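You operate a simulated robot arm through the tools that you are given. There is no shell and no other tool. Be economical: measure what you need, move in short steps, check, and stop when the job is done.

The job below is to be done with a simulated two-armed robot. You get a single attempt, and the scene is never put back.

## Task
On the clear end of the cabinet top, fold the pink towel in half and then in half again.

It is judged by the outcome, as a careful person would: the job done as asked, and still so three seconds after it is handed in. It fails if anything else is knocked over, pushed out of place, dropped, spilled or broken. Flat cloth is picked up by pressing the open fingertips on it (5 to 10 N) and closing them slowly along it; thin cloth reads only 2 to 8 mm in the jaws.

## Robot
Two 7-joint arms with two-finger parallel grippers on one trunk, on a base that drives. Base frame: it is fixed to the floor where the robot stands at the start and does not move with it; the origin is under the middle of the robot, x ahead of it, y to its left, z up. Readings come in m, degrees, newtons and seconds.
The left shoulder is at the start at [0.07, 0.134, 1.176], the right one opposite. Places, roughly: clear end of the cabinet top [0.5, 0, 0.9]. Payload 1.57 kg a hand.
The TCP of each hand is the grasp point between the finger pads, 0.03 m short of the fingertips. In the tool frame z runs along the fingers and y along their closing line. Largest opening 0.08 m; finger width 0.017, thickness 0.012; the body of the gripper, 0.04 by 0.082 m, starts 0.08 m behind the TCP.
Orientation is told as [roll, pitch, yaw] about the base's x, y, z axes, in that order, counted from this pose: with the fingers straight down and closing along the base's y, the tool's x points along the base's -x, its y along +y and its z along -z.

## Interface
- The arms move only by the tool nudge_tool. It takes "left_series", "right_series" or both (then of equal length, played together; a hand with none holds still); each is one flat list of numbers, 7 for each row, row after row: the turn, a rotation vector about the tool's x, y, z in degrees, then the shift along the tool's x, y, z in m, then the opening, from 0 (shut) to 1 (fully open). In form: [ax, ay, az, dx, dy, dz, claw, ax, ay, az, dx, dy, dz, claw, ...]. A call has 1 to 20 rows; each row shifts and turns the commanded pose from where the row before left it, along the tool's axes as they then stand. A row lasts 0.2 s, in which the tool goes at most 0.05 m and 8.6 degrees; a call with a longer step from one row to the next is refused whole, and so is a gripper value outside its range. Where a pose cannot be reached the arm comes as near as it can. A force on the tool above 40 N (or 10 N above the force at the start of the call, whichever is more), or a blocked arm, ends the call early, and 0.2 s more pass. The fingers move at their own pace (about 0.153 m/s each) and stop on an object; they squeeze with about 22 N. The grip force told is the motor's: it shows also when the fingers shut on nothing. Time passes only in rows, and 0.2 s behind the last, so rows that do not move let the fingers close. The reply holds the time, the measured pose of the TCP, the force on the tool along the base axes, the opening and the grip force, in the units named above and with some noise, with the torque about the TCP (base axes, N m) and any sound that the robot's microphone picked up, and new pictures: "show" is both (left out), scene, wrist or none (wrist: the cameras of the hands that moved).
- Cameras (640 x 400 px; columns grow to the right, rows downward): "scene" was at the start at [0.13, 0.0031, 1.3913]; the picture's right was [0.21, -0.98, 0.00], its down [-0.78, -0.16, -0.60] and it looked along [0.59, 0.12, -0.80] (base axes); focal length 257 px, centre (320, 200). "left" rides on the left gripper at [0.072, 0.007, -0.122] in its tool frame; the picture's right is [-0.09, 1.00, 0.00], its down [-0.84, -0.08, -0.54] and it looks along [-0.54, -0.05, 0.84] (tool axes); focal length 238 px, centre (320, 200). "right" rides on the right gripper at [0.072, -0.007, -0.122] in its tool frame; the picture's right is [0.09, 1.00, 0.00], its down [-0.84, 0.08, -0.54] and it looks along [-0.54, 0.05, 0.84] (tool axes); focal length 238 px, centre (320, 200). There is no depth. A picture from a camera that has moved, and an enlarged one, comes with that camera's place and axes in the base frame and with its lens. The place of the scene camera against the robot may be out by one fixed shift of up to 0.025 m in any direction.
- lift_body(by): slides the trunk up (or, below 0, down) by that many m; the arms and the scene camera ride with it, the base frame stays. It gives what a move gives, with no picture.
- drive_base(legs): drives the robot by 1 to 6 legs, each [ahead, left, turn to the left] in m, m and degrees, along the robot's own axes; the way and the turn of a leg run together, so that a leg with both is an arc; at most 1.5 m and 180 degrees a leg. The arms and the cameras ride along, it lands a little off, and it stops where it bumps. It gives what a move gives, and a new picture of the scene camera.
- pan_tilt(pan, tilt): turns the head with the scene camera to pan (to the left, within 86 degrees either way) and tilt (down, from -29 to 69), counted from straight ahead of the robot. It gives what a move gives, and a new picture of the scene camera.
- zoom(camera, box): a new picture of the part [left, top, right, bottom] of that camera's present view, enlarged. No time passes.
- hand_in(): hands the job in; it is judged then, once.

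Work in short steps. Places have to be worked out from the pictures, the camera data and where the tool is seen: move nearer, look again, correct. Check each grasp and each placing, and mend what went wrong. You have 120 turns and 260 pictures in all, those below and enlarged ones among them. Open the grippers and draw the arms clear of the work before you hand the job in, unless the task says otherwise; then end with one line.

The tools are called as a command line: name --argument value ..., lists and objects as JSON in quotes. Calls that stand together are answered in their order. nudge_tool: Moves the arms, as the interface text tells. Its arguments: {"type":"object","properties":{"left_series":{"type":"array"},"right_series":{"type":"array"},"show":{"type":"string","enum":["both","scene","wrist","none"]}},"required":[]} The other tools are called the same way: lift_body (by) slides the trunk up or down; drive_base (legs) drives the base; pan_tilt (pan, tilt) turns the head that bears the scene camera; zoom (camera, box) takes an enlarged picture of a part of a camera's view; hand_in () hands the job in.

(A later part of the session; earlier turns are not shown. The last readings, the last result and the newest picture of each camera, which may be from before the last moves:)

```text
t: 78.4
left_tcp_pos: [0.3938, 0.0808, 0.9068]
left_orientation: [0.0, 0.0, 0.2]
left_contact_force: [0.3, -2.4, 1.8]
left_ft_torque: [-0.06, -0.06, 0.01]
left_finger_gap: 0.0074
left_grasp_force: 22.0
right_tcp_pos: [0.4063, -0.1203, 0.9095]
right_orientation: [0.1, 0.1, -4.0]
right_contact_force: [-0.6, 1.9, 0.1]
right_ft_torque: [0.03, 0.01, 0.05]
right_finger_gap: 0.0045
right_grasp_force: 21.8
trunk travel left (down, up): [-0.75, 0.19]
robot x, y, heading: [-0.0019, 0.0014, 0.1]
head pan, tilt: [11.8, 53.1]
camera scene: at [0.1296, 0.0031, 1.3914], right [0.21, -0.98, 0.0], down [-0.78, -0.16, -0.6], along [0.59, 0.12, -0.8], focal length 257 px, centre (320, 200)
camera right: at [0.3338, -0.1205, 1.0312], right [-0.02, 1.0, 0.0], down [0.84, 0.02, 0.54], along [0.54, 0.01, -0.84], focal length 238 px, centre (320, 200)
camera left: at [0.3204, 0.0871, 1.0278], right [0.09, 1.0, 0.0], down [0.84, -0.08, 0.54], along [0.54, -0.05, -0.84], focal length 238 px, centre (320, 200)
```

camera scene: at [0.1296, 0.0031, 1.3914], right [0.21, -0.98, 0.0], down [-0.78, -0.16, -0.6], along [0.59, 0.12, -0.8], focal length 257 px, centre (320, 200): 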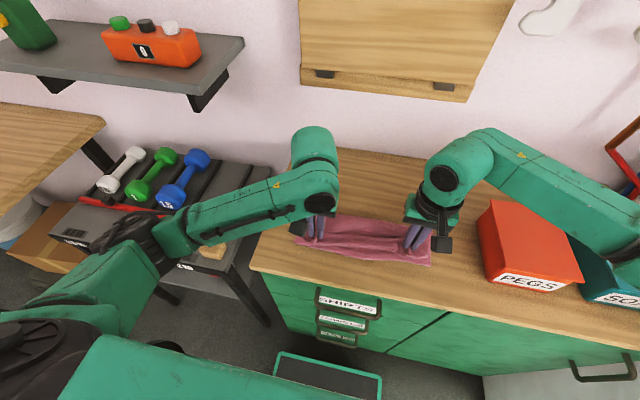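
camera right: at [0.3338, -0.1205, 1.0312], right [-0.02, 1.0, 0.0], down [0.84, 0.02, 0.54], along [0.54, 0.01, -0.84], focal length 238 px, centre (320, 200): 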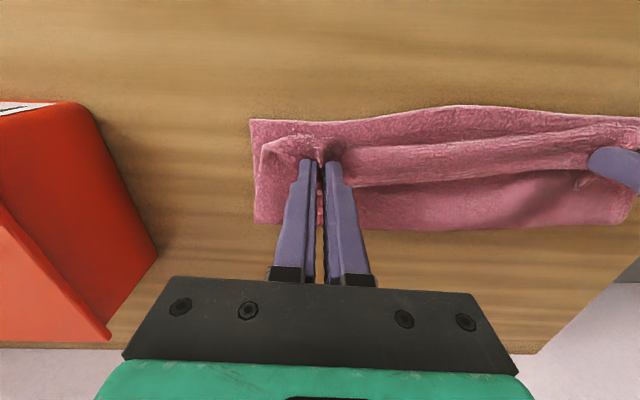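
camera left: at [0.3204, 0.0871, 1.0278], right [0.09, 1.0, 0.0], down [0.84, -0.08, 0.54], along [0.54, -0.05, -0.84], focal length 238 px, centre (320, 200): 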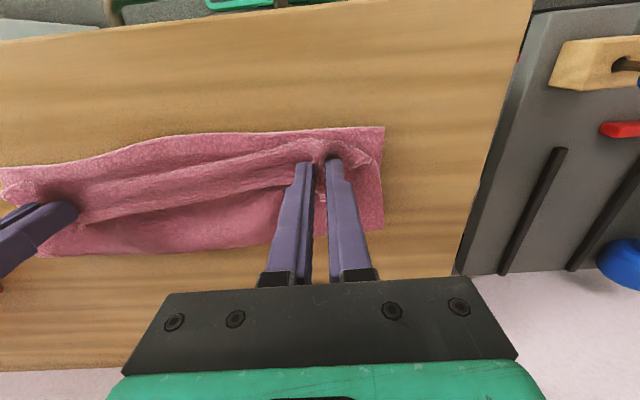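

The top layer is slack again because too little of the bottom half was laid before returning. I'll back the edge out farther (x ≈ 0.555, low) so the bottom lies flat past the midline, and look before returning.

nudge_tool --left_series '[0, 0, 0, -0.02, 0, -0.03, 0, 0, 0, 0, -0.03, 0, -0.025, 0, 0, 0, 0, -0.03, 0, -0.01, 0, 0, 0, 0, -0.03, 0, 0.005, 0, 0, 0, 0, -0.03, 0, 0.012, 0, 0, 0, 0, -0.02, 0, 0.015, 0]' --right_series '[0, 0, -1, -0.02, 0, -0.03, 0, 0, 0, -1, -0.03, 0, -0.025, 0, 0, 0, -1, -0.03, 0, -0.01, 0, 0, 0, -1, -0.03, 0, 0.005, 0, 0, 0, 0, -0.03, 0, 0.012, 0, 0, 0, 0, -0.02, 0, 0.015, 0]' --show "both"

```text
t: 79.8
left_tcp_pos: [0.554, 0.08, 0.941]
left_orientation: [-0.1, 0.1, 0.0]
left_contact_force: [0.4, -2.2, 0.2]
left_ft_torque: [-0.08, -0.04, 0.02]
left_finger_gap: 0.0073
left_grasp_force: 21.9
right_tcp_pos: [0.5671, -0.1238, 0.9409]
right_orientation: [0.0, 0.0, 0.2]
right_contact_force: [-0.3, 4.1, 0.2]
right_ft_torque: [0.09, 0.01, 0.02]
right_finger_gap: 0.0042
right_grasp_force: 22.0
trunk travel left (down, up): [-0.75, 0.19]
robot x, y, heading: [-0.001, -0.0003, -0.0]
head pan, tilt: [11.8, 53.1]
camera scene: at [0.1315, 0.0031, 1.3912], right [0.21, -0.98, 0.0], down [-0.78, -0.16, -0.6], along [0.59, 0.12, -0.8], focal length 257 px, centre (320, 200)
camera right: at [0.4957, -0.1302, 1.0624], right [-0.09, 1.0, 0.0], down [0.84, 0.08, 0.54], along [0.54, 0.05, -0.84], focal length 238 px, centre (320, 200)
camera left: at [0.4808, 0.0858, 1.0613], right [0.09, 1.0, 0.0], down [0.84, -0.08, 0.54], along [0.54, -0.05, -0.84], focal length 238 px, centre (320, 200)
```

scene: 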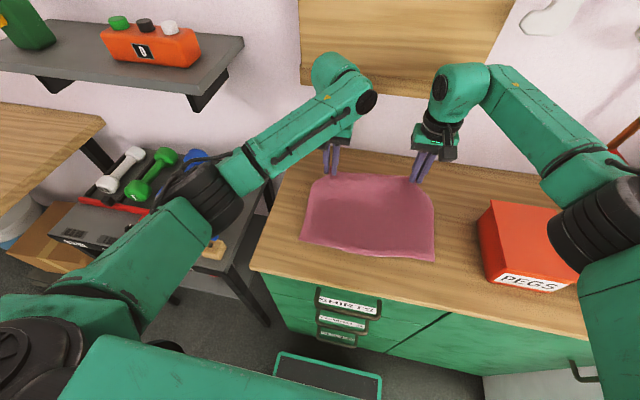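
right: 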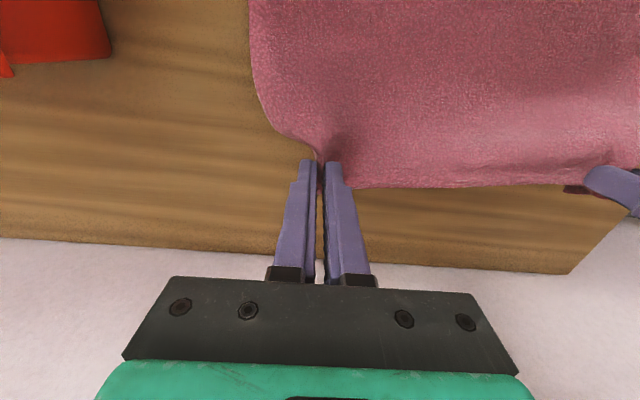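
left: 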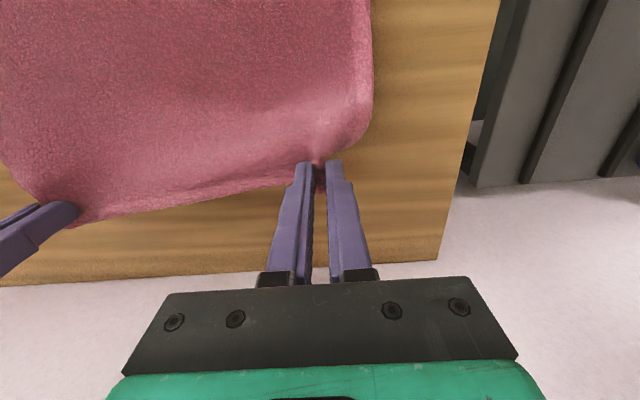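

Now the towel is flat and unwrinkled (hem ≈ x 0.38 left, 0.392 right). I return low and steadily, laying the edge over the hem.

nudge_tool --left_series '[0, 0, 0, 0.012, -0.001, 0.008, 0, 0, 0, 0, 0.024, -0.001, 0, 0, 0, 0, 0, 0.026, -0.001, 0, 0, 0, 0, 0, 0.026, -0.001, 0, 0, 0, 0, 0, 0.026, -0.001, 0.004, 0, 0, 0, 0, 0.024, -0.001, 0.008, 0, 0, 0, 0, 0.014, 0, 0.01, 0, 0, 0, 0, 0.008, 0, 0.007, 0]' --right_series '[0, 0, 0, 0.012, -0.001, 0.008, 0, 0, 0, 0, 0.024, -0.001, 0, 0, 0, 0, 0, 0.026, -0.001, 0, 0, 0, 0, 0, 0.026, -0.001, 0, 0, 0, 0, 0, 0.026, -0.001, 0.004, 0, 0, 0, 0, 0.024, -0.001, 0.008, 0, 0, 0, 0, 0.014, 0, 0.01, 0, 0, 0, 0, 0.009, 0, 0.007, 0]' --show "both"

```text
t: 81.6
left_tcp_pos: [0.3924, 0.0719, 0.9024]
left_orientation: [-0.2, -0.1, 0.1]
left_contact_force: [1.5, -1.3, 2.8]
left_ft_torque: [-0.06, -0.01, 0.04]
left_finger_gap: 0.0072
left_grasp_force: 22.2
right_tcp_pos: [0.4065, -0.1284, 0.9053]
right_orientation: [0.0, -0.1, -0.1]
right_contact_force: [0.9, 1.3, 2.0]
right_ft_torque: [0.03, -0.05, -0.01]
right_finger_gap: 0.0041
right_grasp_force: 21.6
trunk travel left (down, up): [-0.75, 0.19]
robot x, y, heading: [-0.0044, -0.0043, -0.1]
head pan, tilt: [11.8, 53.1]
camera scene: at [0.129, 0.003, 1.3915], right [0.21, -0.98, 0.0], down [-0.78, -0.16, -0.6], along [0.59, 0.12, -0.8], focal length 257 px, centre (320, 200)
camera right: at [0.3341, -0.1337, 1.0269], right [-0.09, 1.0, 0.0], down [0.84, 0.08, 0.54], along [0.54, 0.05, -0.84], focal length 238 px, centre (320, 200)
camera left: at [0.3204, 0.0788, 1.0229], right [0.09, 1.0, 0.0], down [0.84, -0.07, 0.54], along [0.54, -0.05, -0.84], focal length 238 px, centre (320, 200)
```

scene: 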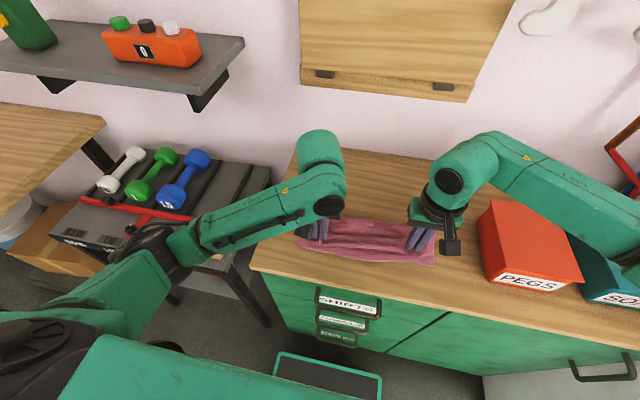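
right: 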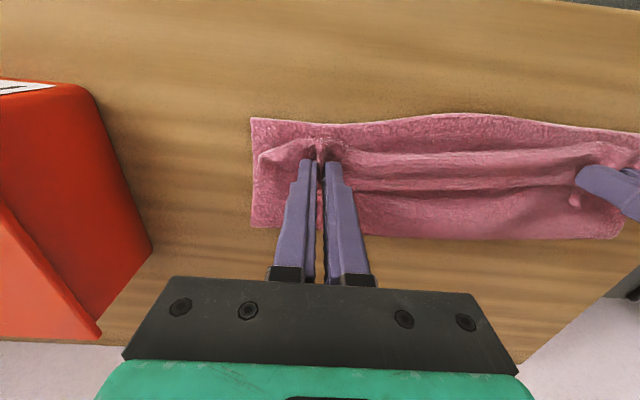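
left: 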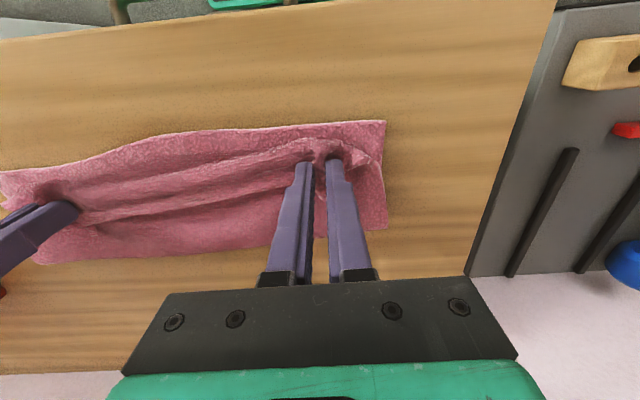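

The edges line up, but the fold line retreated and the top is slack again (width ≈ 0.09). I'll use the left hand as a pin on the near edge, release the right hand, and use it to press near the fold and sweep outward on the right half.

nudge_tool --left_series '[0, 0, 0, 0, 0, 0.003, 0, 0, 0, 0, 0, 0, 0.001, 0, 0, 0, 0, 0, 0, 0, 0, 0, 0, 0, 0, 0, 0, 0, 0, 0, 0, 0, 0, 0, 0, 0, 0, 0, 0, 0, 0, 0, 0, 0, 0, 0, 0, 0, 0, 0, 0, 0, 0, 0, 0, 0, 0, 0, 0, 0, 0, 0, 0]' --right_series '[0, 0, 0, 0, 0, 0.003, 0, 0, 0, 0, 0, -0.001, 0, 0.1, 0, 0, 0, 0, -0.001, 0, 0.2, 0, 0, 0, 0, 0, 0, 0.3, 0, 0, 0, 0, 0, 0, 0.4, 0, 0, 0, 0, 0, -0.01, 0.4, 0, 0, 0, -0.012, 0.01, -0.02, 0.6, 0, 0, 0, -0.016, 0.01, -0.01, 1, 0, 0, 0, 0, 0.005, 0, 1]' --show "both"

```text
t: 83.6
left_tcp_pos: [0.393, 0.0722, 0.8989]
left_orientation: [0.0, -0.1, 0.1]
left_contact_force: [2.6, -1.3, 12.2]
left_ft_torque: [-0.06, -0.11, -0.03]
left_finger_gap: 0.0073
left_grasp_force: 22.2
right_tcp_pos: [0.4307, -0.1059, 0.9424]
right_orientation: [0.0, 0.0, 0.0]
right_contact_force: [-0.6, -0.9, 0.5]
right_ft_torque: [-0.02, 0.01, -0.02]
right_finger_gap: 0.0798
right_grasp_force: 0.1
trunk travel left (down, up): [-0.75, 0.19]
robot x, y, heading: [0.0024, 0.0024, -0.1]
head pan, tilt: [11.8, 53.1]
camera scene: at [0.1288, 0.0024, 1.3914], right [0.21, -0.98, 0.0], down [-0.78, -0.16, -0.6], along [0.59, 0.12, -0.8], focal length 257 px, centre (320, 200)
camera right: at [0.3597, -0.112, 1.0641], right [-0.09, 1.0, 0.0], down [0.84, 0.08, 0.54], along [0.54, 0.05, -0.84], focal length 238 px, centre (320, 200)
camera left: at [0.32, 0.0791, 1.0194], right [0.09, 1.0, 0.0], down [0.84, -0.08, 0.54], along [0.54, -0.05, -0.84], focal length 238 px, centre (320, 200)
```

scene: 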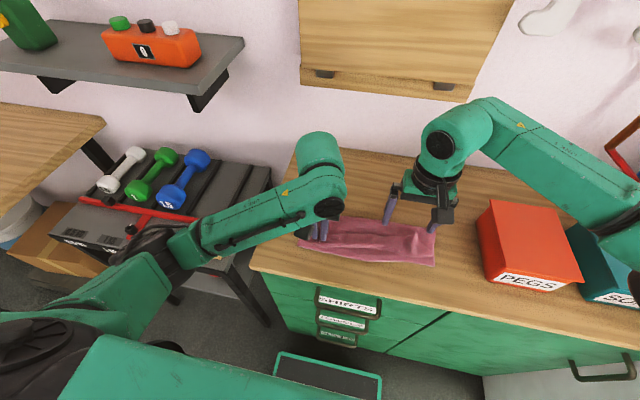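
right: 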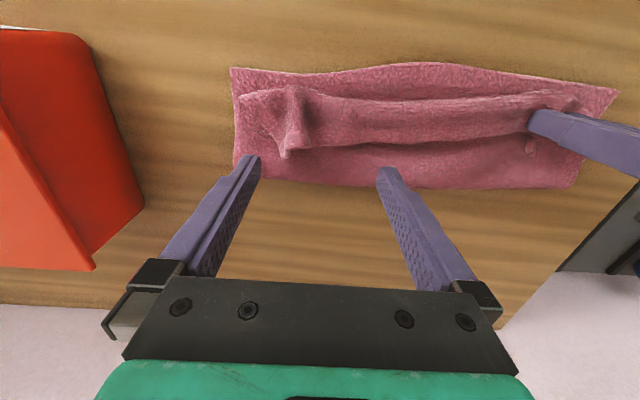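
left: 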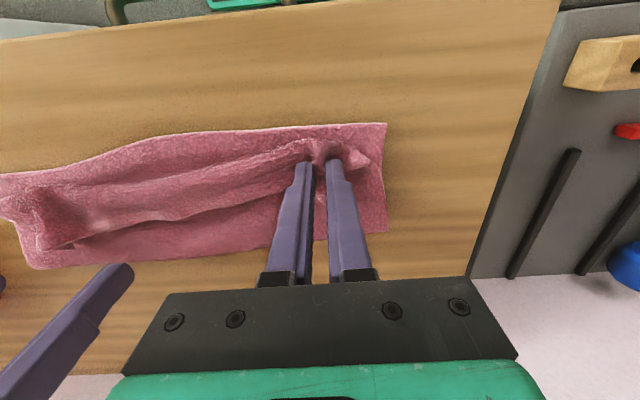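

The strip between wrinkle and fold is x ≈ 0.435–0.467. I place the right fingers at x ≈ 0.448 and lower to contact.

nudge_tool --right_series '[0, 0, 0, -0.008, 0, 0.015, 1, 0, 0, 0, -0.008, 0, 0.015, 1, 0, 0, 0, 0, 0, 0.008, 1, 0, 0, 0, 0, 0, 0.004, 1, 0, 0, 0, 0, 0, 0.003, 1]' --show "none"

nudge_tool --right_series '[0, 0, 0, 0, 0, 0.002, 1]' --show "wrist"

```text
t: 84.8
left_tcp_pos: [0.3929, 0.0723, 0.898]
left_orientation: [0.0, -0.1, 0.2]
left_contact_force: [2.4, -0.4, 11.0]
left_ft_torque: [-0.07, -0.11, 0.01]
left_finger_gap: 0.0073
left_grasp_force: 22.4
right_tcp_pos: [0.4488, -0.1059, 0.8978]
right_orientation: [0.0, -0.2, 0.1]
right_contact_force: [-0.2, -0.7, 2.7]
right_ft_torque: [-0.03, 0.02, 0.04]
right_finger_gap: 0.0799
right_grasp_force: 0.0
trunk travel left (down, up): [-0.75, 0.19]
robot x, y, heading: [-0.0001, -0.004, 0.2]
head pan, tilt: [11.8, 53.1]
```

```text
t: 85.2
left_tcp_pos: [0.391, 0.0733, 0.8985]
left_orientation: [0.0, 0.0, 0.1]
left_contact_force: [3.1, -1.4, 11.4]
left_ft_torque: [-0.05, -0.06, 0.0]
left_finger_gap: 0.0071
left_grasp_force: 22.4
right_tcp_pos: [0.4482, -0.1058, 0.8965]
right_orientation: [0.1, -0.1, 0.1]
right_contact_force: [1.6, 0.0, 7.1]
right_ft_torque: [0.0, -0.04, 0.0]
right_finger_gap: 0.0793
right_grasp_force: 0.0
trunk travel left (down, up): [-0.75, 0.19]
robot x, y, heading: [0.0003, 0.0038, -0.3]
head pan, tilt: [11.8, 53.1]
camera right: at [0.376, -0.1118, 1.0178], right [-0.09, 1.0, 0.0], down [0.84, 0.08, 0.54], along [0.54, 0.05, -0.84], focal length 238 px, centre (320, 200)
```

right: 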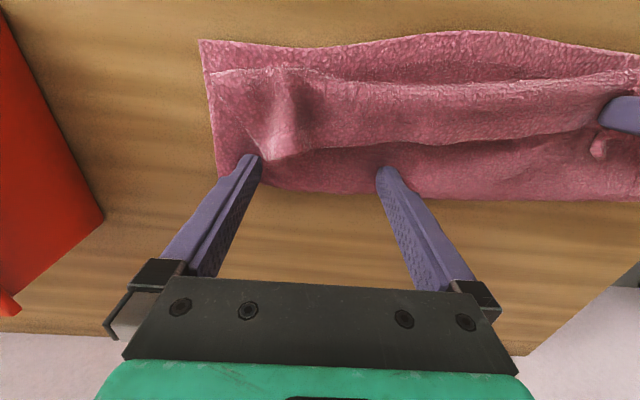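

7 N on the strip and 11 N on the pin: I sweep the right hand 35 mm outward.

nudge_tool --right_series '[0, 0, 0, -0.005, 0, 0, 1, 0, 0, 0, -0.005, 0, 0, 1, 0, 0, 0, -0.005, 0, 0, 1, 0, 0, 0, -0.005, 0, 0, 1, 0, 0, 0, -0.005, 0, 0, 1, 0, 0, 0, -0.005, 0, 0, 1, 0, 0, 0, -0.005, 0, 0, 1]' --show "both"

```text
t: 86.8
left_tcp_pos: [0.3901, 0.0738, 0.8992]
left_orientation: [0.0, -0.3, 0.1]
left_contact_force: [1.8, -3.8, 8.0]
left_ft_torque: [-0.09, -0.12, -0.03]
left_finger_gap: 0.0071
left_grasp_force: 22.2
right_tcp_pos: [0.4816, -0.1045, 0.8961]
right_orientation: [0.1, -0.2, 0.0]
right_contact_force: [-6.0, 3.6, 12.2]
right_ft_torque: [0.14, 0.16, 0.12]
right_finger_gap: 0.0793
right_grasp_force: 0.0
trunk travel left (down, up): [-0.75, 0.19]
robot x, y, heading: [0.0047, -0.0008, 0.0]
head pan, tilt: [11.8, 53.1]
camera scene: at [0.1258, 0.0035, 1.3917], right [0.21, -0.98, 0.0], down [-0.78, -0.16, -0.6], along [0.59, 0.12, -0.8], focal length 257 px, centre (320, 200)
camera right: at [0.4092, -0.111, 1.017], right [-0.09, 1.0, 0.0], down [0.83, 0.08, 0.54], along [0.54, 0.05, -0.84], focal length 238 px, centre (320, 200)
```

scene: 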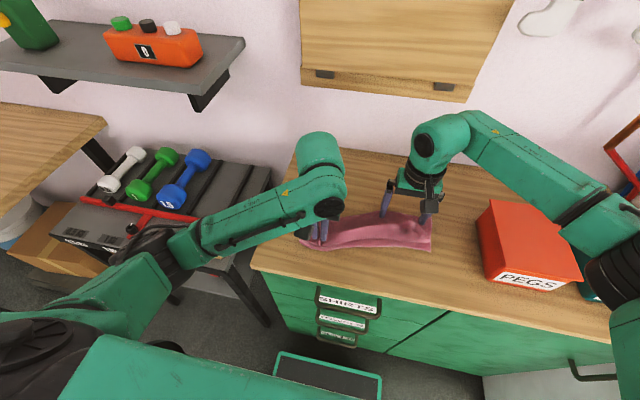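
right: 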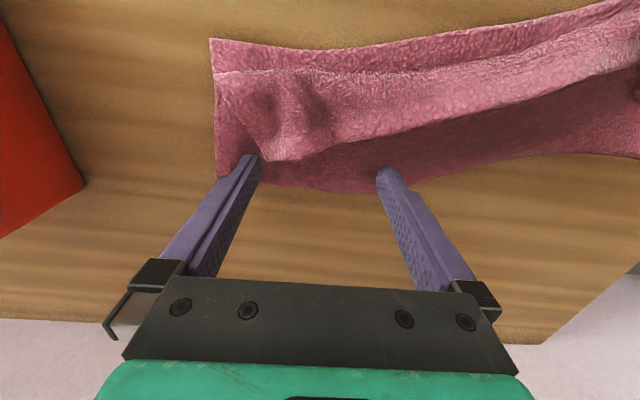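

Layers cling to each other more than to the table, so sweeping can't fix it. New plan: pull the sheet flat again, then pinch it at the midpoints of its two side edges and lift, so gravity makes both halves hang exactly in half. First the right hand goes back to its standing tuft at ≈ (0.434, -0.131).

nudge_tool --right_series '[0, 0, 0, 0, 0, -0.02, 0.5, 0, 0, 0, 0.012, -0.007, -0.02, 0.4, 0, 0, 0, 0.012, -0.007, 0, 0.4, 0, 0, 0, 0.012, -0.006, 0, 0.4, 0, 0, 0, 0.011, -0.006, 0, 0.4, 0, 0, 0, 0, 0, 0.015, 0.4, 0, 0, 0, 0, 0, 0.01, 0.4]' --show "wrist"

```text
t: 88.4
left_tcp_pos: [0.3926, 0.0726, 0.8989]
left_orientation: [0.0, -0.1, 0.0]
left_contact_force: [-2.0, 0.3, 11.1]
left_ft_torque: [-0.04, 0.06, 0.01]
left_finger_gap: 0.0073
left_grasp_force: 21.7
right_tcp_pos: [0.4353, -0.1327, 0.9111]
right_orientation: [0.0, -0.2, 0.0]
right_contact_force: [0.4, -0.3, -0.1]
right_ft_torque: [-0.02, 0.01, -0.01]
right_finger_gap: 0.0321
right_grasp_force: 0.0
trunk travel left (down, up): [-0.75, 0.19]
robot x, y, heading: [-0.0003, 0.0012, -0.1]
head pan, tilt: [11.8, 53.1]
camera right: at [0.363, -0.1389, 1.0324], right [-0.09, 1.0, 0.0], down [0.84, 0.08, 0.54], along [0.54, 0.05, -0.84], focal length 238 px, centre (320, 200)
```

right: 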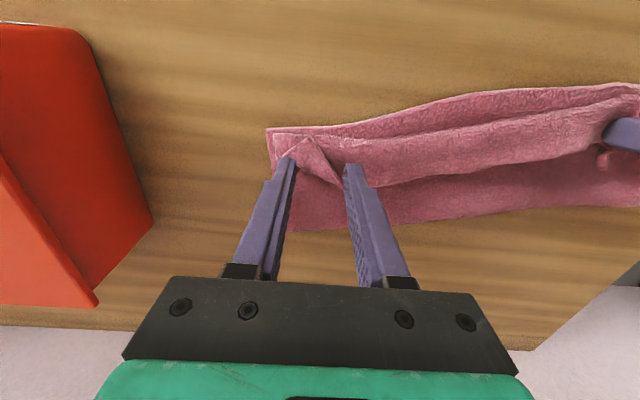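

The tuft stands between the fingers. I lower 1 cm and close on it, then lift slightly.

nudge_tool --right_series '[0, 0, 0, 0.003, 0, 0.006, 0.4, 0, 0, 0, 0, 0, 0.004, 0.4, 0, 0, 0, 0, 0, 0.002, 0.32, 0, 0, 0, 0, 0, 0, 0.24, 0, 0, 0, 0, 0, 0, 0.16, 0, 0, 0, 0, 0, 0, 0.08, 0, 0, 0, 0, 0, 0, 0, 0, 0, 0, 0, 0, 0, 0, 0, 0, 0, 0, 0, -0.015, 0, 0, 0, 0, 0, 0, -0.015, 0]' --show "wrist"

```text
t: 90.6
left_tcp_pos: [0.3922, 0.0729, 0.8987]
left_orientation: [-0.1, -0.2, 0.1]
left_contact_force: [-0.8, -2.7, 11.1]
left_ft_torque: [-0.11, 0.01, 0.02]
left_finger_gap: 0.0076
left_grasp_force: 22.1
right_tcp_pos: [0.4334, -0.1305, 0.927]
right_orientation: [0.0, 0.1, 0.1]
right_contact_force: [-0.9, 2.1, -0.5]
right_ft_torque: [0.05, 0.01, -0.02]
right_finger_gap: 0.0052
right_grasp_force: 22.3
trunk travel left (down, up): [-0.75, 0.19]
robot x, y, heading: [0.0, 0.0017, -0.1]
head pan, tilt: [11.8, 53.1]
camera right: at [0.3609, -0.1368, 1.049], right [-0.09, 1.0, 0.0], down [0.84, 0.08, 0.54], along [0.54, 0.05, -0.84], focal length 238 px, centre (320, 200)
```

right: 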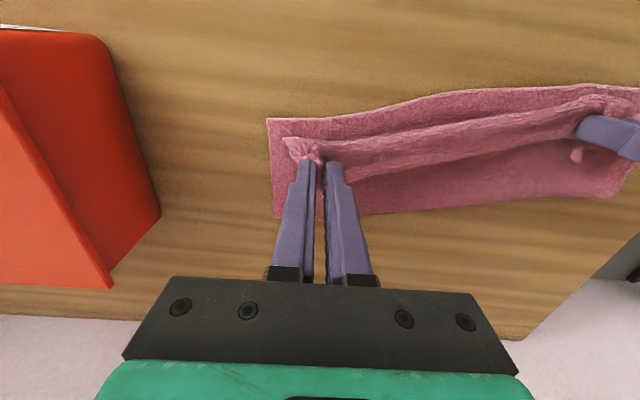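

Top edge held again by both hands. I lift the whole towel into the air at x ≈ 0.37 and let it hang still.

nudge_tool --left_series '[0, 0, 0, 0.003, 0, -0.039, 0, 0, 0, 0, 0.003, 0, -0.039, 0, 0, 0, 0, 0.004, 0, -0.039, 0, 0, 0, 0, 0.004, 0, -0.039, 0, 0, 0, 0, 0.004, 0, -0.04, 0, 0, 0, 0, 0.004, 0, -0.04, 0, 0, 0, 0, 0, 0, 0, 0, 0, 0, 0, 0, 0, 0, 0, 0, 0, 0, 0, 0, 0, 0]' --right_series '[0, 0, 0, 0.0105, 0, -0.0347, 0, 0, 0, 0, 0.0105, 0, -0.0347, 0, 0, 0, 0, 0.0105, 0, -0.0347, 0, 0, 0, 0, 0.0105, 0, -0.0347, 0, 0, 0, 0, 0.0105, 0, -0.0347, 0, 0, 0, 0, 0.0105, 0, -0.0347, 0, 0, 0, 0, 0, 0, 0, 0, 0, 0, 0, 0, 0, 0, 0, 0, 0, 0, 0, 0, 0, 0]' --show "scene"

```text
t: 92.6
left_tcp_pos: [0.3688, 0.0741, 1.1356]
left_orientation: [0.0, 0.0, 0.1]
left_contact_force: [-0.2, -0.3, 0.8]
left_ft_torque: [-0.02, -0.01, 0.02]
left_finger_gap: 0.0072
left_grasp_force: 22.1
right_tcp_pos: [0.3721, -0.1291, 1.1358]
right_orientation: [0.0, 0.0, 0.1]
right_contact_force: [-0.8, -0.6, 0.5]
right_ft_torque: [-0.04, -0.01, -0.01]
right_finger_gap: 0.0055
right_grasp_force: 22.5
trunk travel left (down, up): [-0.75, 0.19]
robot x, y, heading: [-0.0004, -0.0018, 0.2]
head pan, tilt: [11.8, 53.1]
camera scene: at [0.1293, 0.0031, 1.3914], right [0.21, -0.98, 0.0], down [-0.78, -0.16, -0.6], along [0.59, 0.12, -0.8], focal length 257 px, centre (320, 200)
```

scene: 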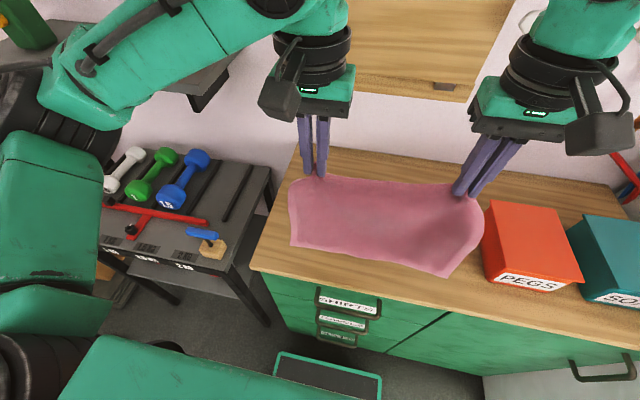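

Hanging clean. I lay it flat: hem lands near x ≈ 0.37, hands move away and down to x ≈ 0.567, with a small shift to the left.

nudge_tool --left_series '[0, 0, 0, 0, 0.005, 0.02, 0, 0, 0, 0, -0.005, 0.005, 0.016, 0, 0, 0, 0, -0.022, 0.002, 0.0204, 0, 0, 0, 0, -0.022, 0, 0.0204, 0, 0, 0, 0, -0.022, 0, 0.0204, 0, 0, 0, 0, -0.022, 0, 0.0204, 0, 0, 0, 0, -0.022, 0, 0.0204, 0, 0, 0, 0, -0.024, 0, 0.02, 0, 0, 0, 0, -0.022, 0, 0.022, 0, 0, 0, 0, -0.018, 0, 0.022, 0, 0, 0, 0, -0.012, 0, 0.016, 0, 0, 0, 0, -0.008, 0, 0.01, 0]' --right_series '[0, 0, 0, 0, 0.005, 0.02, 0, 0, 0, 0, -0.005, 0.005, 0.016, 0, 0, 0, 0, -0.022, 0.002, 0.0204, 0, 0, 0, 0, -0.022, 0, 0.0204, 0, 0, 0, 0, -0.022, 0, 0.0204, 0, 0, 0, 0, -0.022, 0, 0.0204, 0, 0, 0, 0, -0.022, 0, 0.0204, 0, 0, 0, 0, -0.024, 0, 0.02, 0, 0, 0, 0, -0.022, 0, 0.022, 0, 0, 0, 0, -0.018, 0, 0.022, 0, 0, 0, 0, -0.012, 0, 0.016, 0, 0, 0, 0, -0.008, 0, 0.01, 0]' --show "both"

```text
t: 95.2
left_tcp_pos: [0.57, 0.0839, 0.9069]
left_orientation: [-0.1, 0.0, -0.1]
left_contact_force: [0.5, -0.8, 0.8]
left_ft_torque: [-0.01, 0.0, 0.02]
left_finger_gap: 0.0069
left_grasp_force: 22.5
right_tcp_pos: [0.5713, -0.1196, 0.9089]
right_orientation: [-0.1, 0.1, 0.1]
right_contact_force: [-0.9, -0.1, -0.1]
right_ft_torque: [-0.02, 0.03, -0.04]
right_finger_gap: 0.0051
right_grasp_force: 22.3
trunk travel left (down, up): [-0.75, 0.19]
robot x, y, heading: [-0.0026, -0.0025, 0.1]
head pan, tilt: [11.8, 53.1]
camera scene: at [0.1306, 0.003, 1.3913], right [0.21, -0.98, 0.0], down [-0.78, -0.16, -0.6], along [0.59, 0.12, -0.8], focal length 257 px, centre (320, 200)
camera right: at [0.5005, -0.1256, 1.0307], right [-0.09, 1.0, 0.0], down [0.84, 0.08, 0.54], along [0.54, 0.05, -0.84], focal length 238 px, centre (320, 200)
camera left: at [0.4972, 0.0909, 1.0281], right [0.09, 1.0, 0.0], down [0.84, -0.08, 0.54], along [0.54, -0.05, -0.84], focal length 238 px, centre (320, 200)
```

scene: 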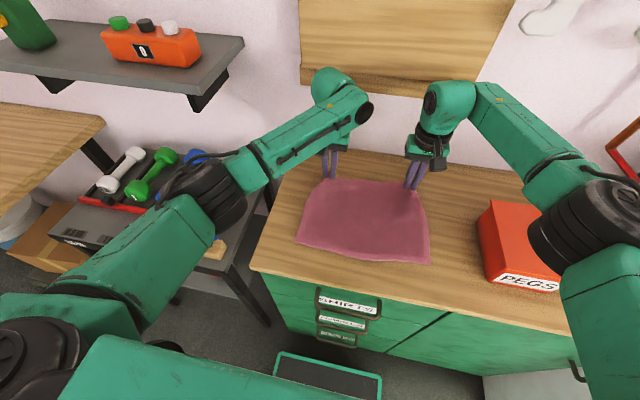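
right: 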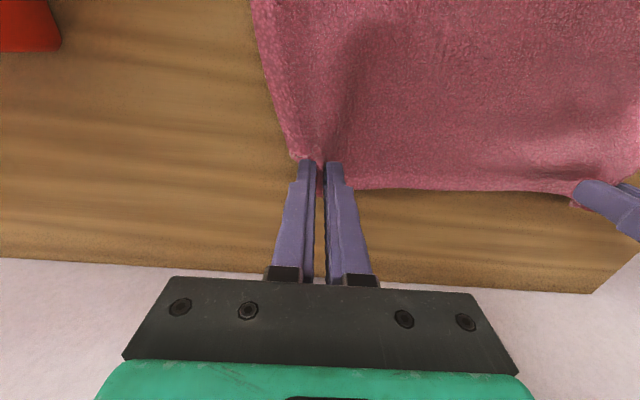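
left: 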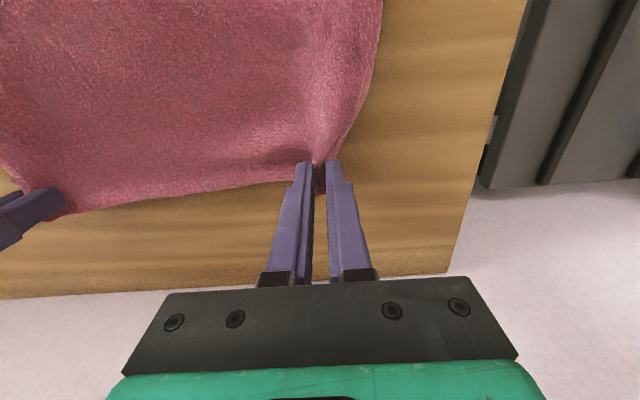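

Laid flat. I release both with a slow opening and lift for a look.

nudge_tool --left_series '[0, 0, 0, 0, 0.003, 0.004, 0, 0, 0, 0, 0, 0.003, 0.004, 0.06, 0, 0, 0, 0, 0.002, 0, 0.14, 0, 0, 0, 0, 0, 0, 0.22, 0, 0, 0, 0, 0, 0, 0.3, 0, 0, 0, 0, 0, 0, 0.4, 0, 0, 0, 0, 0, -0.01, 0.4, 0, 0, 0, 0.02, 0.005, -0.03, 0.4, 0, 0, 0, 0.03, 0.005, -0.03, 0.4, 0, 0, 0, 0.03, 0.005, -0.02, 0.4]' --right_series '[0, 0, 0, 0, -0.003, 0.004, 0, 0, 0, 0, 0, -0.003, 0.004, 0.06, 0, 0, 0, 0, -0.002, 0, 0.14, 0, 0, 0, 0, 0, 0, 0.22, 0, 0, 0, 0, 0, 0, 0.3, 0, 0, 0, 0, 0, 0, 0.4, 0, 0, 0, 0, 0, -0.01, 0.4, 0, 0, 0, 0.02, -0.005, -0.03, 0.4, 0, 0, 0, 0.03, -0.005, -0.03, 0.4, 0, 0, 0, 0.03, -0.005, -0.02, 0.4]' --show "both"

```text
t: 97.4
left_tcp_pos: [0.4858, 0.1082, 0.9868]
left_orientation: [0.0, 0.1, 0.2]
left_contact_force: [-0.8, 0.4, 0.0]
left_ft_torque: [-0.01, -0.04, 0.0]
left_finger_gap: 0.032
left_grasp_force: 0.0
right_tcp_pos: [0.4872, -0.1443, 0.9922]
right_orientation: [-0.2, -0.2, -0.1]
right_contact_force: [-0.3, 0.0, 0.5]
right_ft_torque: [0.01, -0.03, 0.01]
right_finger_gap: 0.0323
right_grasp_force: 0.2
trunk travel left (down, up): [-0.75, 0.19]
robot x, y, heading: [-0.001, 0.0044, -0.1]
head pan, tilt: [11.8, 53.1]
camera scene: at [0.1273, 0.0041, 1.3915], right [0.21, -0.98, 0.0], down [-0.78, -0.16, -0.6], along [0.59, 0.12, -0.8], focal length 257 px, centre (320, 200)
camera right: at [0.4147, -0.1497, 1.1135], right [-0.09, 1.0, 0.0], down [0.84, 0.08, 0.54], along [0.54, 0.05, -0.84], focal length 238 px, centre (320, 200)
camera left: at [0.413, 0.1147, 1.1087], right [0.09, 1.0, 0.0], down [0.84, -0.08, 0.54], along [0.54, -0.05, -0.84], focal length 238 px, centre (320, 200)
```

scene: 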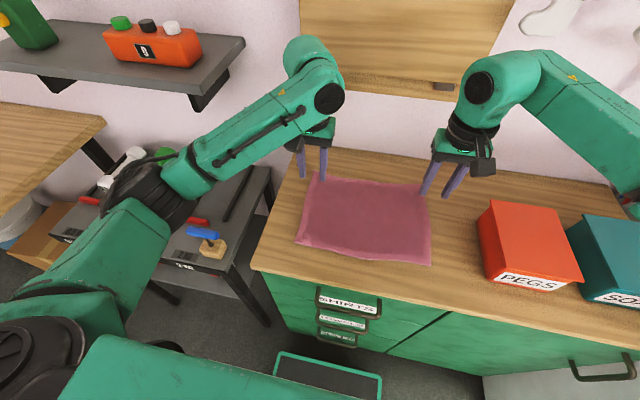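
right: 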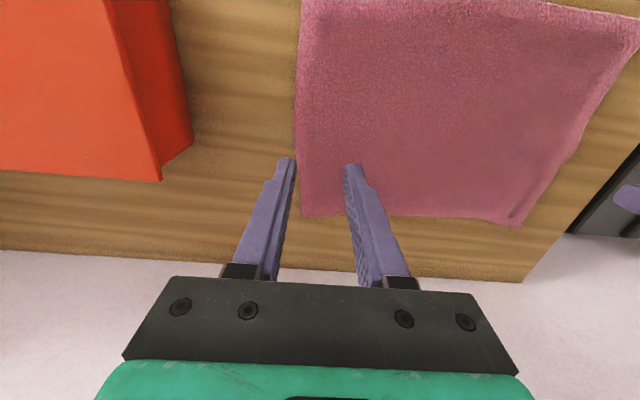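
left: 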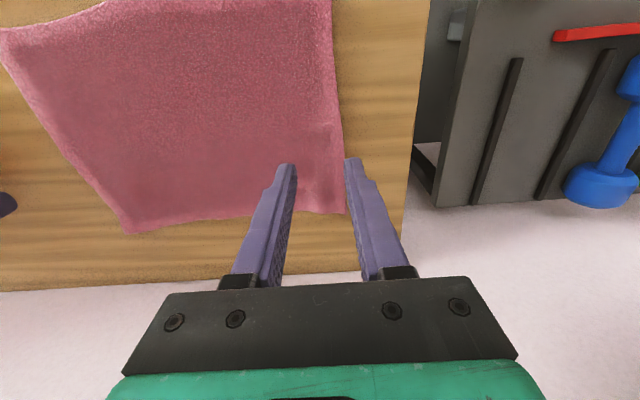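

The towel is flat and tidy again: corners ≈ (0.592, 0.128), (0.599, -0.155), (0.372, 0.125), (0.38, -0.174). Both hands happen to be over the side midpoints, so I turn both to yaw -90° (fingers closing along x) and come down close.

nudge_tool --left_series '[0, 0, 8.2, 0, 0, 0, 0.4, 0, 0, 8.2, 0, 0, 0, 0.4, 0, 0, 8.2, 0, 0, 0, 0.4, 0, 0, 8.2, 0, 0, 0, 0.4, 0, 0, 8.2, 0, 0, 0, 0.4, 0, 0, 8.2, 0, 0, 0, 0.4, 0, 0, 8.2, 0, 0, 0, 0.4, 0, 0, 8.2, 0, 0, 0, 0.4, 0, 0, 8.2, 0, 0, 0, 0.4, 0, 0, 8.2, 0, 0, 0, 0.4, 0, 0, 8, 0, 0, 0, 0.4, 0, 0, 0, 0.001, -0.002, 0.025, 0.4, 0, 0, 0, 0.001, -0.002, 0.025, 0.4]' --right_series '[0, 0, 8.2, 0, 0, 0, 0.4, 0, 0, 8.2, 0, 0, 0, 0.4, 0, 0, 8.2, 0, 0, 0, 0.4, 0, 0, 8.2, 0, 0, 0, 0.4, 0, 0, 8.2, 0, 0, 0, 0.4, 0, 0, 8.2, 0, 0, 0, 0.4, 0, 0, 8.2, 0, 0, 0, 0.4, 0, 0, 8.2, 0, 0, 0, 0.4, 0, 0, 8.2, 0, 0, 0, 0.4, 0, 0, 8.2, 0, 0, 0, 0.4, 0, 0, 8, 0, 0, 0, 0.4, 0, 0, 0, -0.002, 0.0015, 0.028, 0.4, 0, 0, 0, -0.002, 0.0015, 0.028, 0.4]' --show "both"

```text
t: 100.2
left_tcp_pos: [0.4866, 0.1103, 0.9417]
left_orientation: [0.0, 0.0, -90.0]
left_contact_force: [0.1, -0.5, 1.0]
left_ft_torque: [-0.02, -0.02, 0.0]
left_finger_gap: 0.0317
left_grasp_force: 0.1
right_tcp_pos: [0.4942, -0.1476, 0.9351]
right_orientation: [0.0, 0.0, -90.1]
right_contact_force: [0.0, 0.2, 0.1]
right_ft_torque: [0.0, 0.01, 0.0]
right_finger_gap: 0.0319
right_grasp_force: 0.1
trunk travel left (down, up): [-0.75, 0.19]
robot x, y, heading: [-0.0009, 0.0004, 0.2]
head pan, tilt: [11.8, 53.1]
camera scene: at [0.1303, 0.0029, 1.3913], right [0.21, -0.98, 0.0], down [-0.78, -0.16, -0.6], along [0.59, 0.12, -0.8], focal length 257 px, centre (320, 200)
camera right: at [0.4873, -0.0751, 1.0564], right [1.0, 0.09, 0.0], down [0.08, -0.84, 0.54], along [0.05, -0.54, -0.84], focal length 238 px, centre (320, 200)
camera left: at [0.4923, 0.1822, 1.0608], right [1.0, -0.09, 0.0], down [-0.08, -0.84, 0.54], along [-0.05, -0.54, -0.84], focal length 238 px, centre (320, 200)
```

scene: 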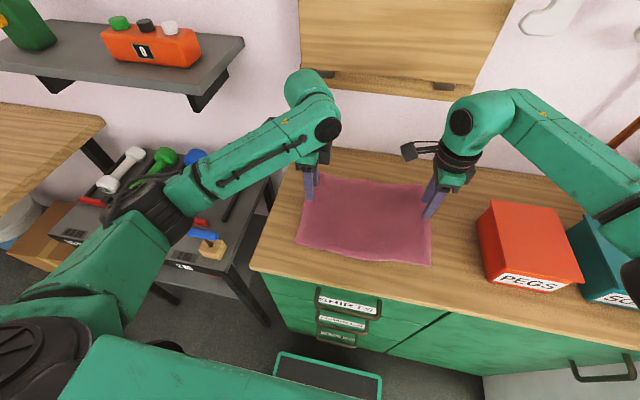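
right: 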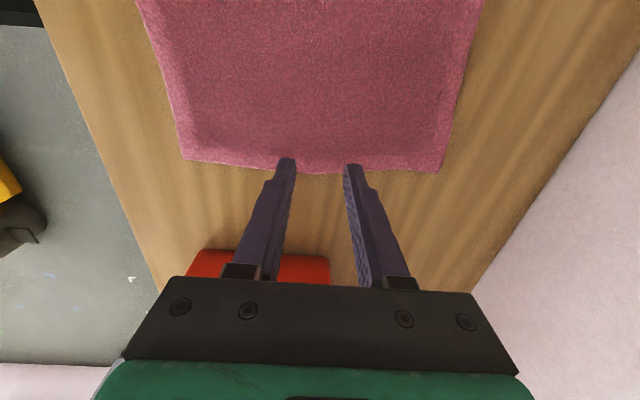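
left: 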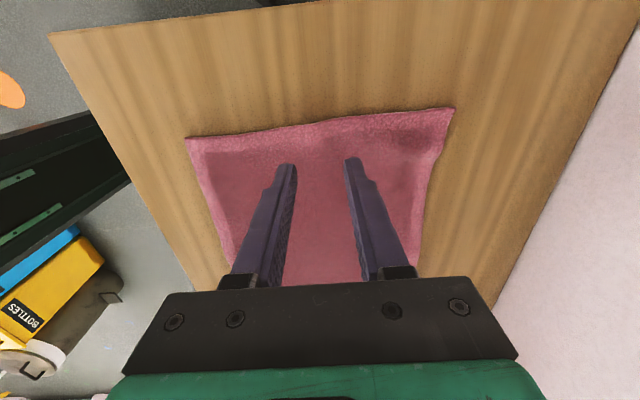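

Right-edge corners measure (0.376, -0.166) and (0.601, -0.159), so the midline is x ≈ 0.4885 right and ≈ 0.481 left. I shift 6 mm back and lower to just above the cloth.

nudge_tool --left_series '[0, 0, 0, 0, -0.003, 0.02, 0.4, 0, 0, 0, 0, -0.003, 0.016, 0.4, 0, 0, 0, 0, 0, 0.008, 0.4, 0, 0, 0, 0, 0, 0.003, 0.4]' --right_series '[0, 0, 0, 0, -0.003, 0.018, 0.4, 0, 0, 0, 0, -0.003, 0.012, 0.4, 0, 0, 0, 0, 0, 0.007, 0.4, 0, 0, 0, 0, 0, 0.003, 0.4]' --show "none"

nudge_tool --left_series '[0, 0, 0, 0, 0, 0.002, 0.4]' --right_series '[0, 0, 0, 0, 0, 0.002, 0.4]' --show "none"

```text
t: 101.2
left_tcp_pos: [0.4797, 0.1109, 0.8921]
left_orientation: [0.3, 0.0, -90.0]
left_contact_force: [0.7, 0.9, 11.5]
left_ft_torque: [0.02, 0.03, 0.0]
left_finger_gap: 0.0317
left_grasp_force: 0.0
right_tcp_pos: [0.4876, -0.1475, 0.8959]
right_orientation: [0.1, 0.0, -90.0]
right_contact_force: [0.1, 0.3, -0.1]
right_ft_torque: [0.0, -0.01, 0.0]
right_finger_gap: 0.0321
right_grasp_force: 0.1
trunk travel left (down, up): [-0.75, 0.19]
robot x, y, heading: [-0.0006, 0.0003, 0.1]
head pan, tilt: [11.8, 53.1]
```

```text
t: 101.6
left_tcp_pos: [0.4801, 0.1108, 0.8929]
left_orientation: [0.4, 0.0, -89.9]
left_contact_force: [2.5, 1.6, 23.8]
left_ft_torque: [0.08, 0.08, -0.05]
left_finger_gap: 0.0316
left_grasp_force: 0.0
right_tcp_pos: [0.4861, -0.148, 0.8941]
right_orientation: [0.3, -0.1, -90.1]
right_contact_force: [0.0, -0.3, 1.8]
right_ft_torque: [0.01, -0.01, -0.02]
right_finger_gap: 0.0316
right_grasp_force: 0.0
trunk travel left (down, up): [-0.75, 0.19]
robot x, y, heading: [-0.0053, -0.0005, 0.1]
head pan, tilt: [11.8, 53.1]
```

Left is pressing too hard (24 N) so I ease it 2.5 mm; right needs 2 mm more. Then close slowly together.

nudge_tool --left_series '[0, 0, 0, 0, 0, -0.0025, 0.4, 0, 0, 0, 0, 0, 0, 0.36, 0, 0, 0, 0, 0, 0, 0.32, 0, 0, 0, 0, 0, 0, 0.28, 0, 0, 0, 0, 0, 0, 0.24, 0, 0, 0, 0, 0, 0, 0.2, 0, 0, 0, 0, 0, 0, 0.16, 0, 0, 0, 0, 0, 0, 0.12, 0, 0, 0, 0, 0, 0, 0.08, 0, 0, 0, 0, 0, 0, 0.04, 0, 0, 0, 0, 0, 0, 0, 0, 0, 0, 0, 0, 0, 0]' --right_series '[0, 0, 0, 0, 0, 0.002, 0.4, 0, 0, 0, 0, 0, 0, 0.36, 0, 0, 0, 0, 0, 0, 0.32, 0, 0, 0, 0, 0, 0, 0.28, 0, 0, 0, 0, 0, 0, 0.24, 0, 0, 0, 0, 0, 0, 0.2, 0, 0, 0, 0, 0, 0, 0.16, 0, 0, 0, 0, 0, 0, 0.12, 0, 0, 0, 0, 0, 0, 0.08, 0, 0, 0, 0, 0, 0, 0.04, 0, 0, 0, 0, 0, 0, 0, 0, 0, 0, 0, 0, 0, 0]' --show "wrist"

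```text
t: 104.2
left_tcp_pos: [0.4788, 0.1112, 0.8936]
left_orientation: [0.3, -0.1, -89.9]
left_contact_force: [0.1, -0.4, 4.1]
left_ft_torque: [-0.01, -0.01, -0.03]
left_finger_gap: 0.0041
left_grasp_force: 22.1
right_tcp_pos: [0.4857, -0.1462, 0.893]
right_orientation: [0.2, 0.0, -89.9]
right_contact_force: [-0.3, 0.3, 21.3]
right_ft_torque: [0.02, 0.05, 0.0]
right_finger_gap: 0.0049
right_grasp_force: 21.8
trunk travel left (down, up): [-0.75, 0.19]
robot x, y, heading: [0.0017, -0.0022, -0.1]
head pan, tilt: [11.8, 53.1]
camera right: at [0.478, -0.0735, 1.0142], right [1.0, 0.09, 0.0], down [0.08, -0.84, 0.54], along [0.05, -0.54, -0.84], focal length 238 px, centre (320, 200)
camera left: at [0.4834, 0.1834, 1.0144], right [1.0, -0.09, 0.0], down [-0.08, -0.84, 0.54], along [-0.05, -0.54, -0.84], focal length 238 px, centre (320, 200)
```

right: 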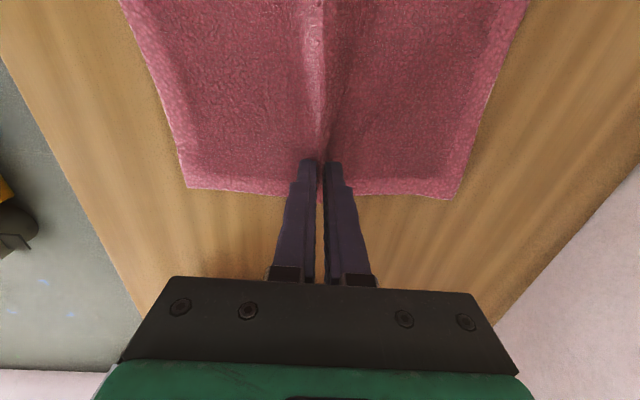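
left: 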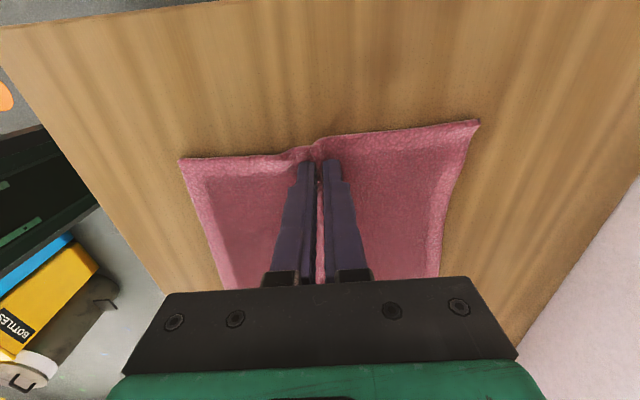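

Excellent: a straight ridge along the midline at both sides. I lift straight up 16 cm so both halves drape.

nudge_tool --left_series '[0, 0, 0, 0, 0, -0.01, 0, 0, 0, 0, 0, 0, -0.02, 0, 0, 0, 0, 0, 0, -0.022, 0, 0, 0, 0, 0, 0, -0.022, 0, 0, 0, 0, 0, 0, -0.022, 0, 0, 0, 0, 0, 0, -0.022, 0, 0, 0, 0, 0, 0, -0.022, 0, 0, 0, 0, 0, 0, -0.02, 0, 0, 0, 0, 0, 0, 0, 0]' --right_series '[0, 0, 0, 0, 0, -0.01, 0, 0, 0, 0, 0, 0, -0.02, 0, 0, 0, 0, 0, 0, -0.022, 0, 0, 0, 0, 0, 0, -0.022, 0, 0, 0, 0, 0, 0, -0.022, 0, 0, 0, 0, 0, 0, -0.022, 0, 0, 0, 0, 0, 0, -0.022, 0, 0, 0, 0, 0, 0, -0.02, 0, 0, 0, 0, 0, 0, 0, 0]' --show "both"

```text
t: 106.2
left_tcp_pos: [0.4823, 0.1095, 1.0527]
left_orientation: [-0.1, 0.0, -89.9]
left_contact_force: [0.2, 0.0, -0.7]
left_ft_torque: [0.0, 0.0, 0.01]
left_finger_gap: 0.004
left_grasp_force: 22.3
right_tcp_pos: [0.489, -0.1457, 1.05]
right_orientation: [0.1, -0.1, -89.9]
right_contact_force: [0.1, -0.4, -1.3]
right_ft_torque: [0.01, 0.03, 0.03]
right_finger_gap: 0.0042
right_grasp_force: 22.1
trunk travel left (down, up): [-0.75, 0.19]
robot x, y, heading: [0.0016, 0.0029, -0.2]
head pan, tilt: [11.8, 53.1]
camera scene: at [0.1304, 0.0029, 1.3912], right [0.21, -0.98, 0.0], down [-0.78, -0.16, -0.6], along [0.59, 0.12, -0.8], focal length 257 px, centre (320, 200)
camera right: at [0.4817, -0.0727, 1.171], right [1.0, 0.09, 0.0], down [0.08, -0.84, 0.54], along [0.05, -0.54, -0.84], focal length 238 px, centre (320, 200)
camera left: at [0.4871, 0.1813, 1.1735], right [1.0, -0.09, 0.0], down [-0.08, -0.84, 0.54], along [-0.05, -0.54, -0.84], focal length 238 px, centre (320, 200)
```

scene: 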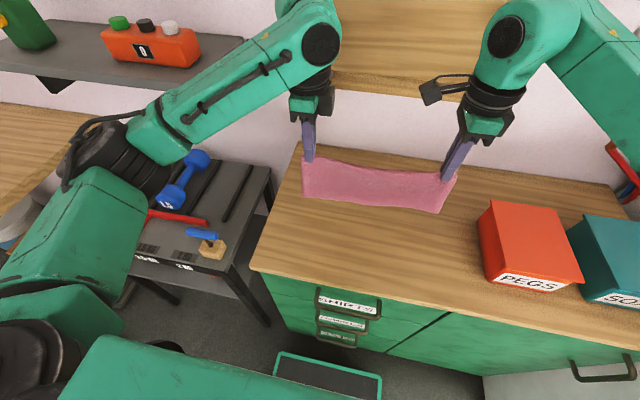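
right: 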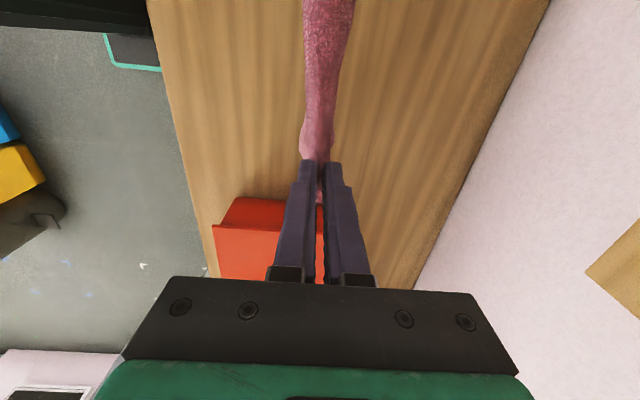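
left: 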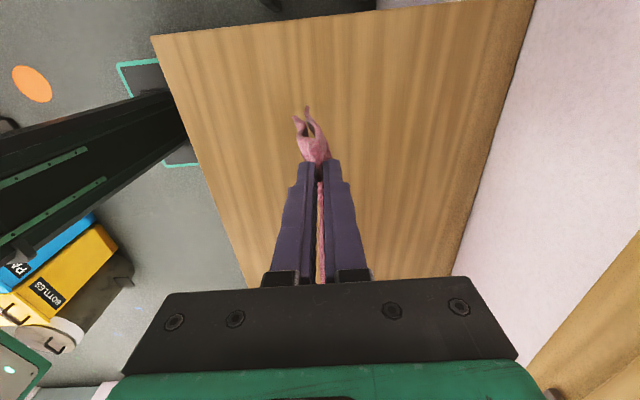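

The towel hangs perfectly folded in half. I lay it down by moving toward the robot while lowering, so both layers trail away from the fold.

nudge_tool --left_series '[0, 0, 0, 0, -0.01, 0.018, 0, 0, 0, 0, 0, -0.017, 0.02, 0, 0, 0, 0, 0, -0.02, 0.015, 0, 0, 0, 0, 0, -0.02, 0.017, 0, 0, 0, 0, 0, -0.017, 0.02, 0, 0, 0, 0, 0, -0.013, 0.021, 0, 0, 0, 0, 0, -0.009, 0.019, 0, 0, 0, 0, 0, -0.004, 0.014, 0, 0, 0, 0, 0, -0.002, 0.006, 0]' --right_series '[0, 0, 0, 0, -0.01, 0.016, 0, 0, 0, 0, 0, -0.017, 0.02, 0, 0, 0, 0, 0, -0.02, 0.015, 0, 0, 0, 0, 0, -0.02, 0.017, 0, 0, 0, 0, 0, -0.017, 0.02, 0, 0, 0, 0, 0, -0.013, 0.021, 0, 0, 0, 0, 0, -0.009, 0.019, 0, 0, 0, 0, 0, -0.004, 0.014, 0, 0, 0, 0, 0, -0.002, 0.006, 0]' --show "both"

```text
t: 108.2
left_tcp_pos: [0.3685, 0.1109, 0.9023]
left_orientation: [0.0, -0.1, -89.8]
left_contact_force: [0.4, -0.6, 0.3]
left_ft_torque: [-0.06, -0.01, 0.0]
left_finger_gap: 0.0041
left_grasp_force: 22.0
right_tcp_pos: [0.3768, -0.1483, 0.902]
right_orientation: [-0.1, 0.0, -89.9]
right_contact_force: [-0.3, 0.3, 0.3]
right_ft_torque: [0.03, 0.01, -0.03]
right_finger_gap: 0.0042
right_grasp_force: 22.3
trunk travel left (down, up): [-0.75, 0.19]
robot x, y, heading: [0.0015, -0.0022, 0.1]
head pan, tilt: [11.8, 53.1]
camera scene: at [0.1298, 0.003, 1.3913], right [0.21, -0.98, 0.0], down [-0.78, -0.16, -0.6], along [0.59, 0.12, -0.8], focal length 257 px, centre (320, 200)
camera right: at [0.3691, -0.0748, 1.0237], right [1.0, 0.09, 0.0], down [0.08, -0.84, 0.54], along [0.05, -0.54, -0.84], focal length 238 px, centre (320, 200)
camera left: at [0.3744, 0.1838, 1.0222], right [1.0, -0.09, 0.0], down [-0.08, -0.84, 0.54], along [-0.05, -0.54, -0.84], focal length 238 px, centre (320, 200)
```

scene: 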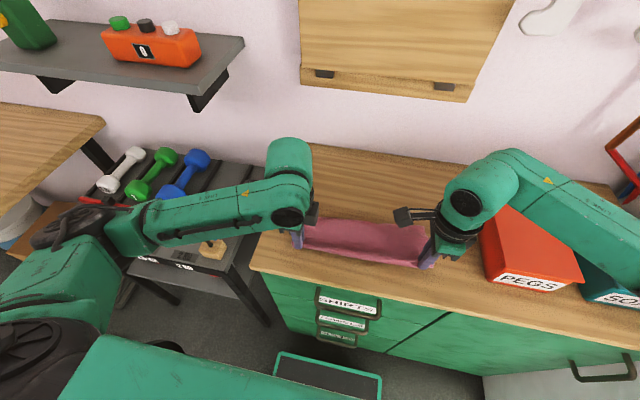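
right: 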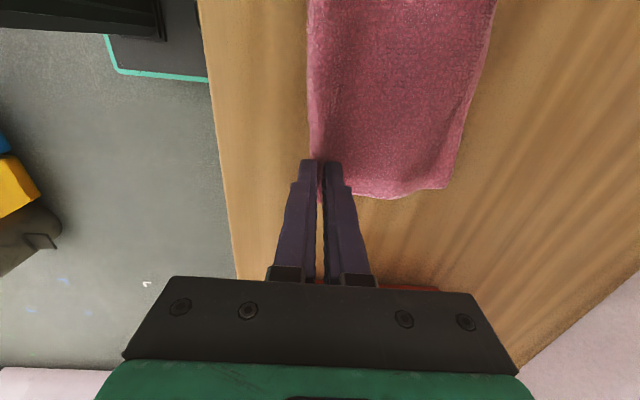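
left: 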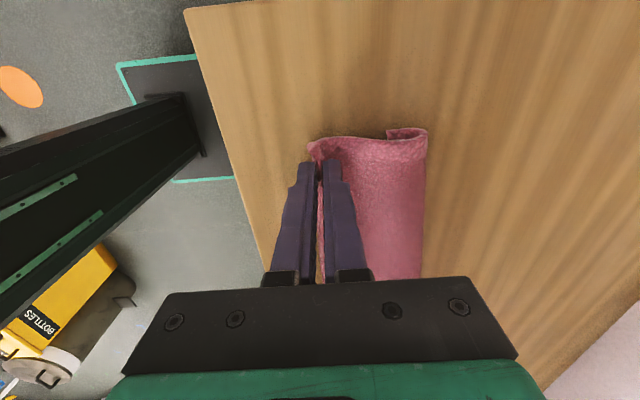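

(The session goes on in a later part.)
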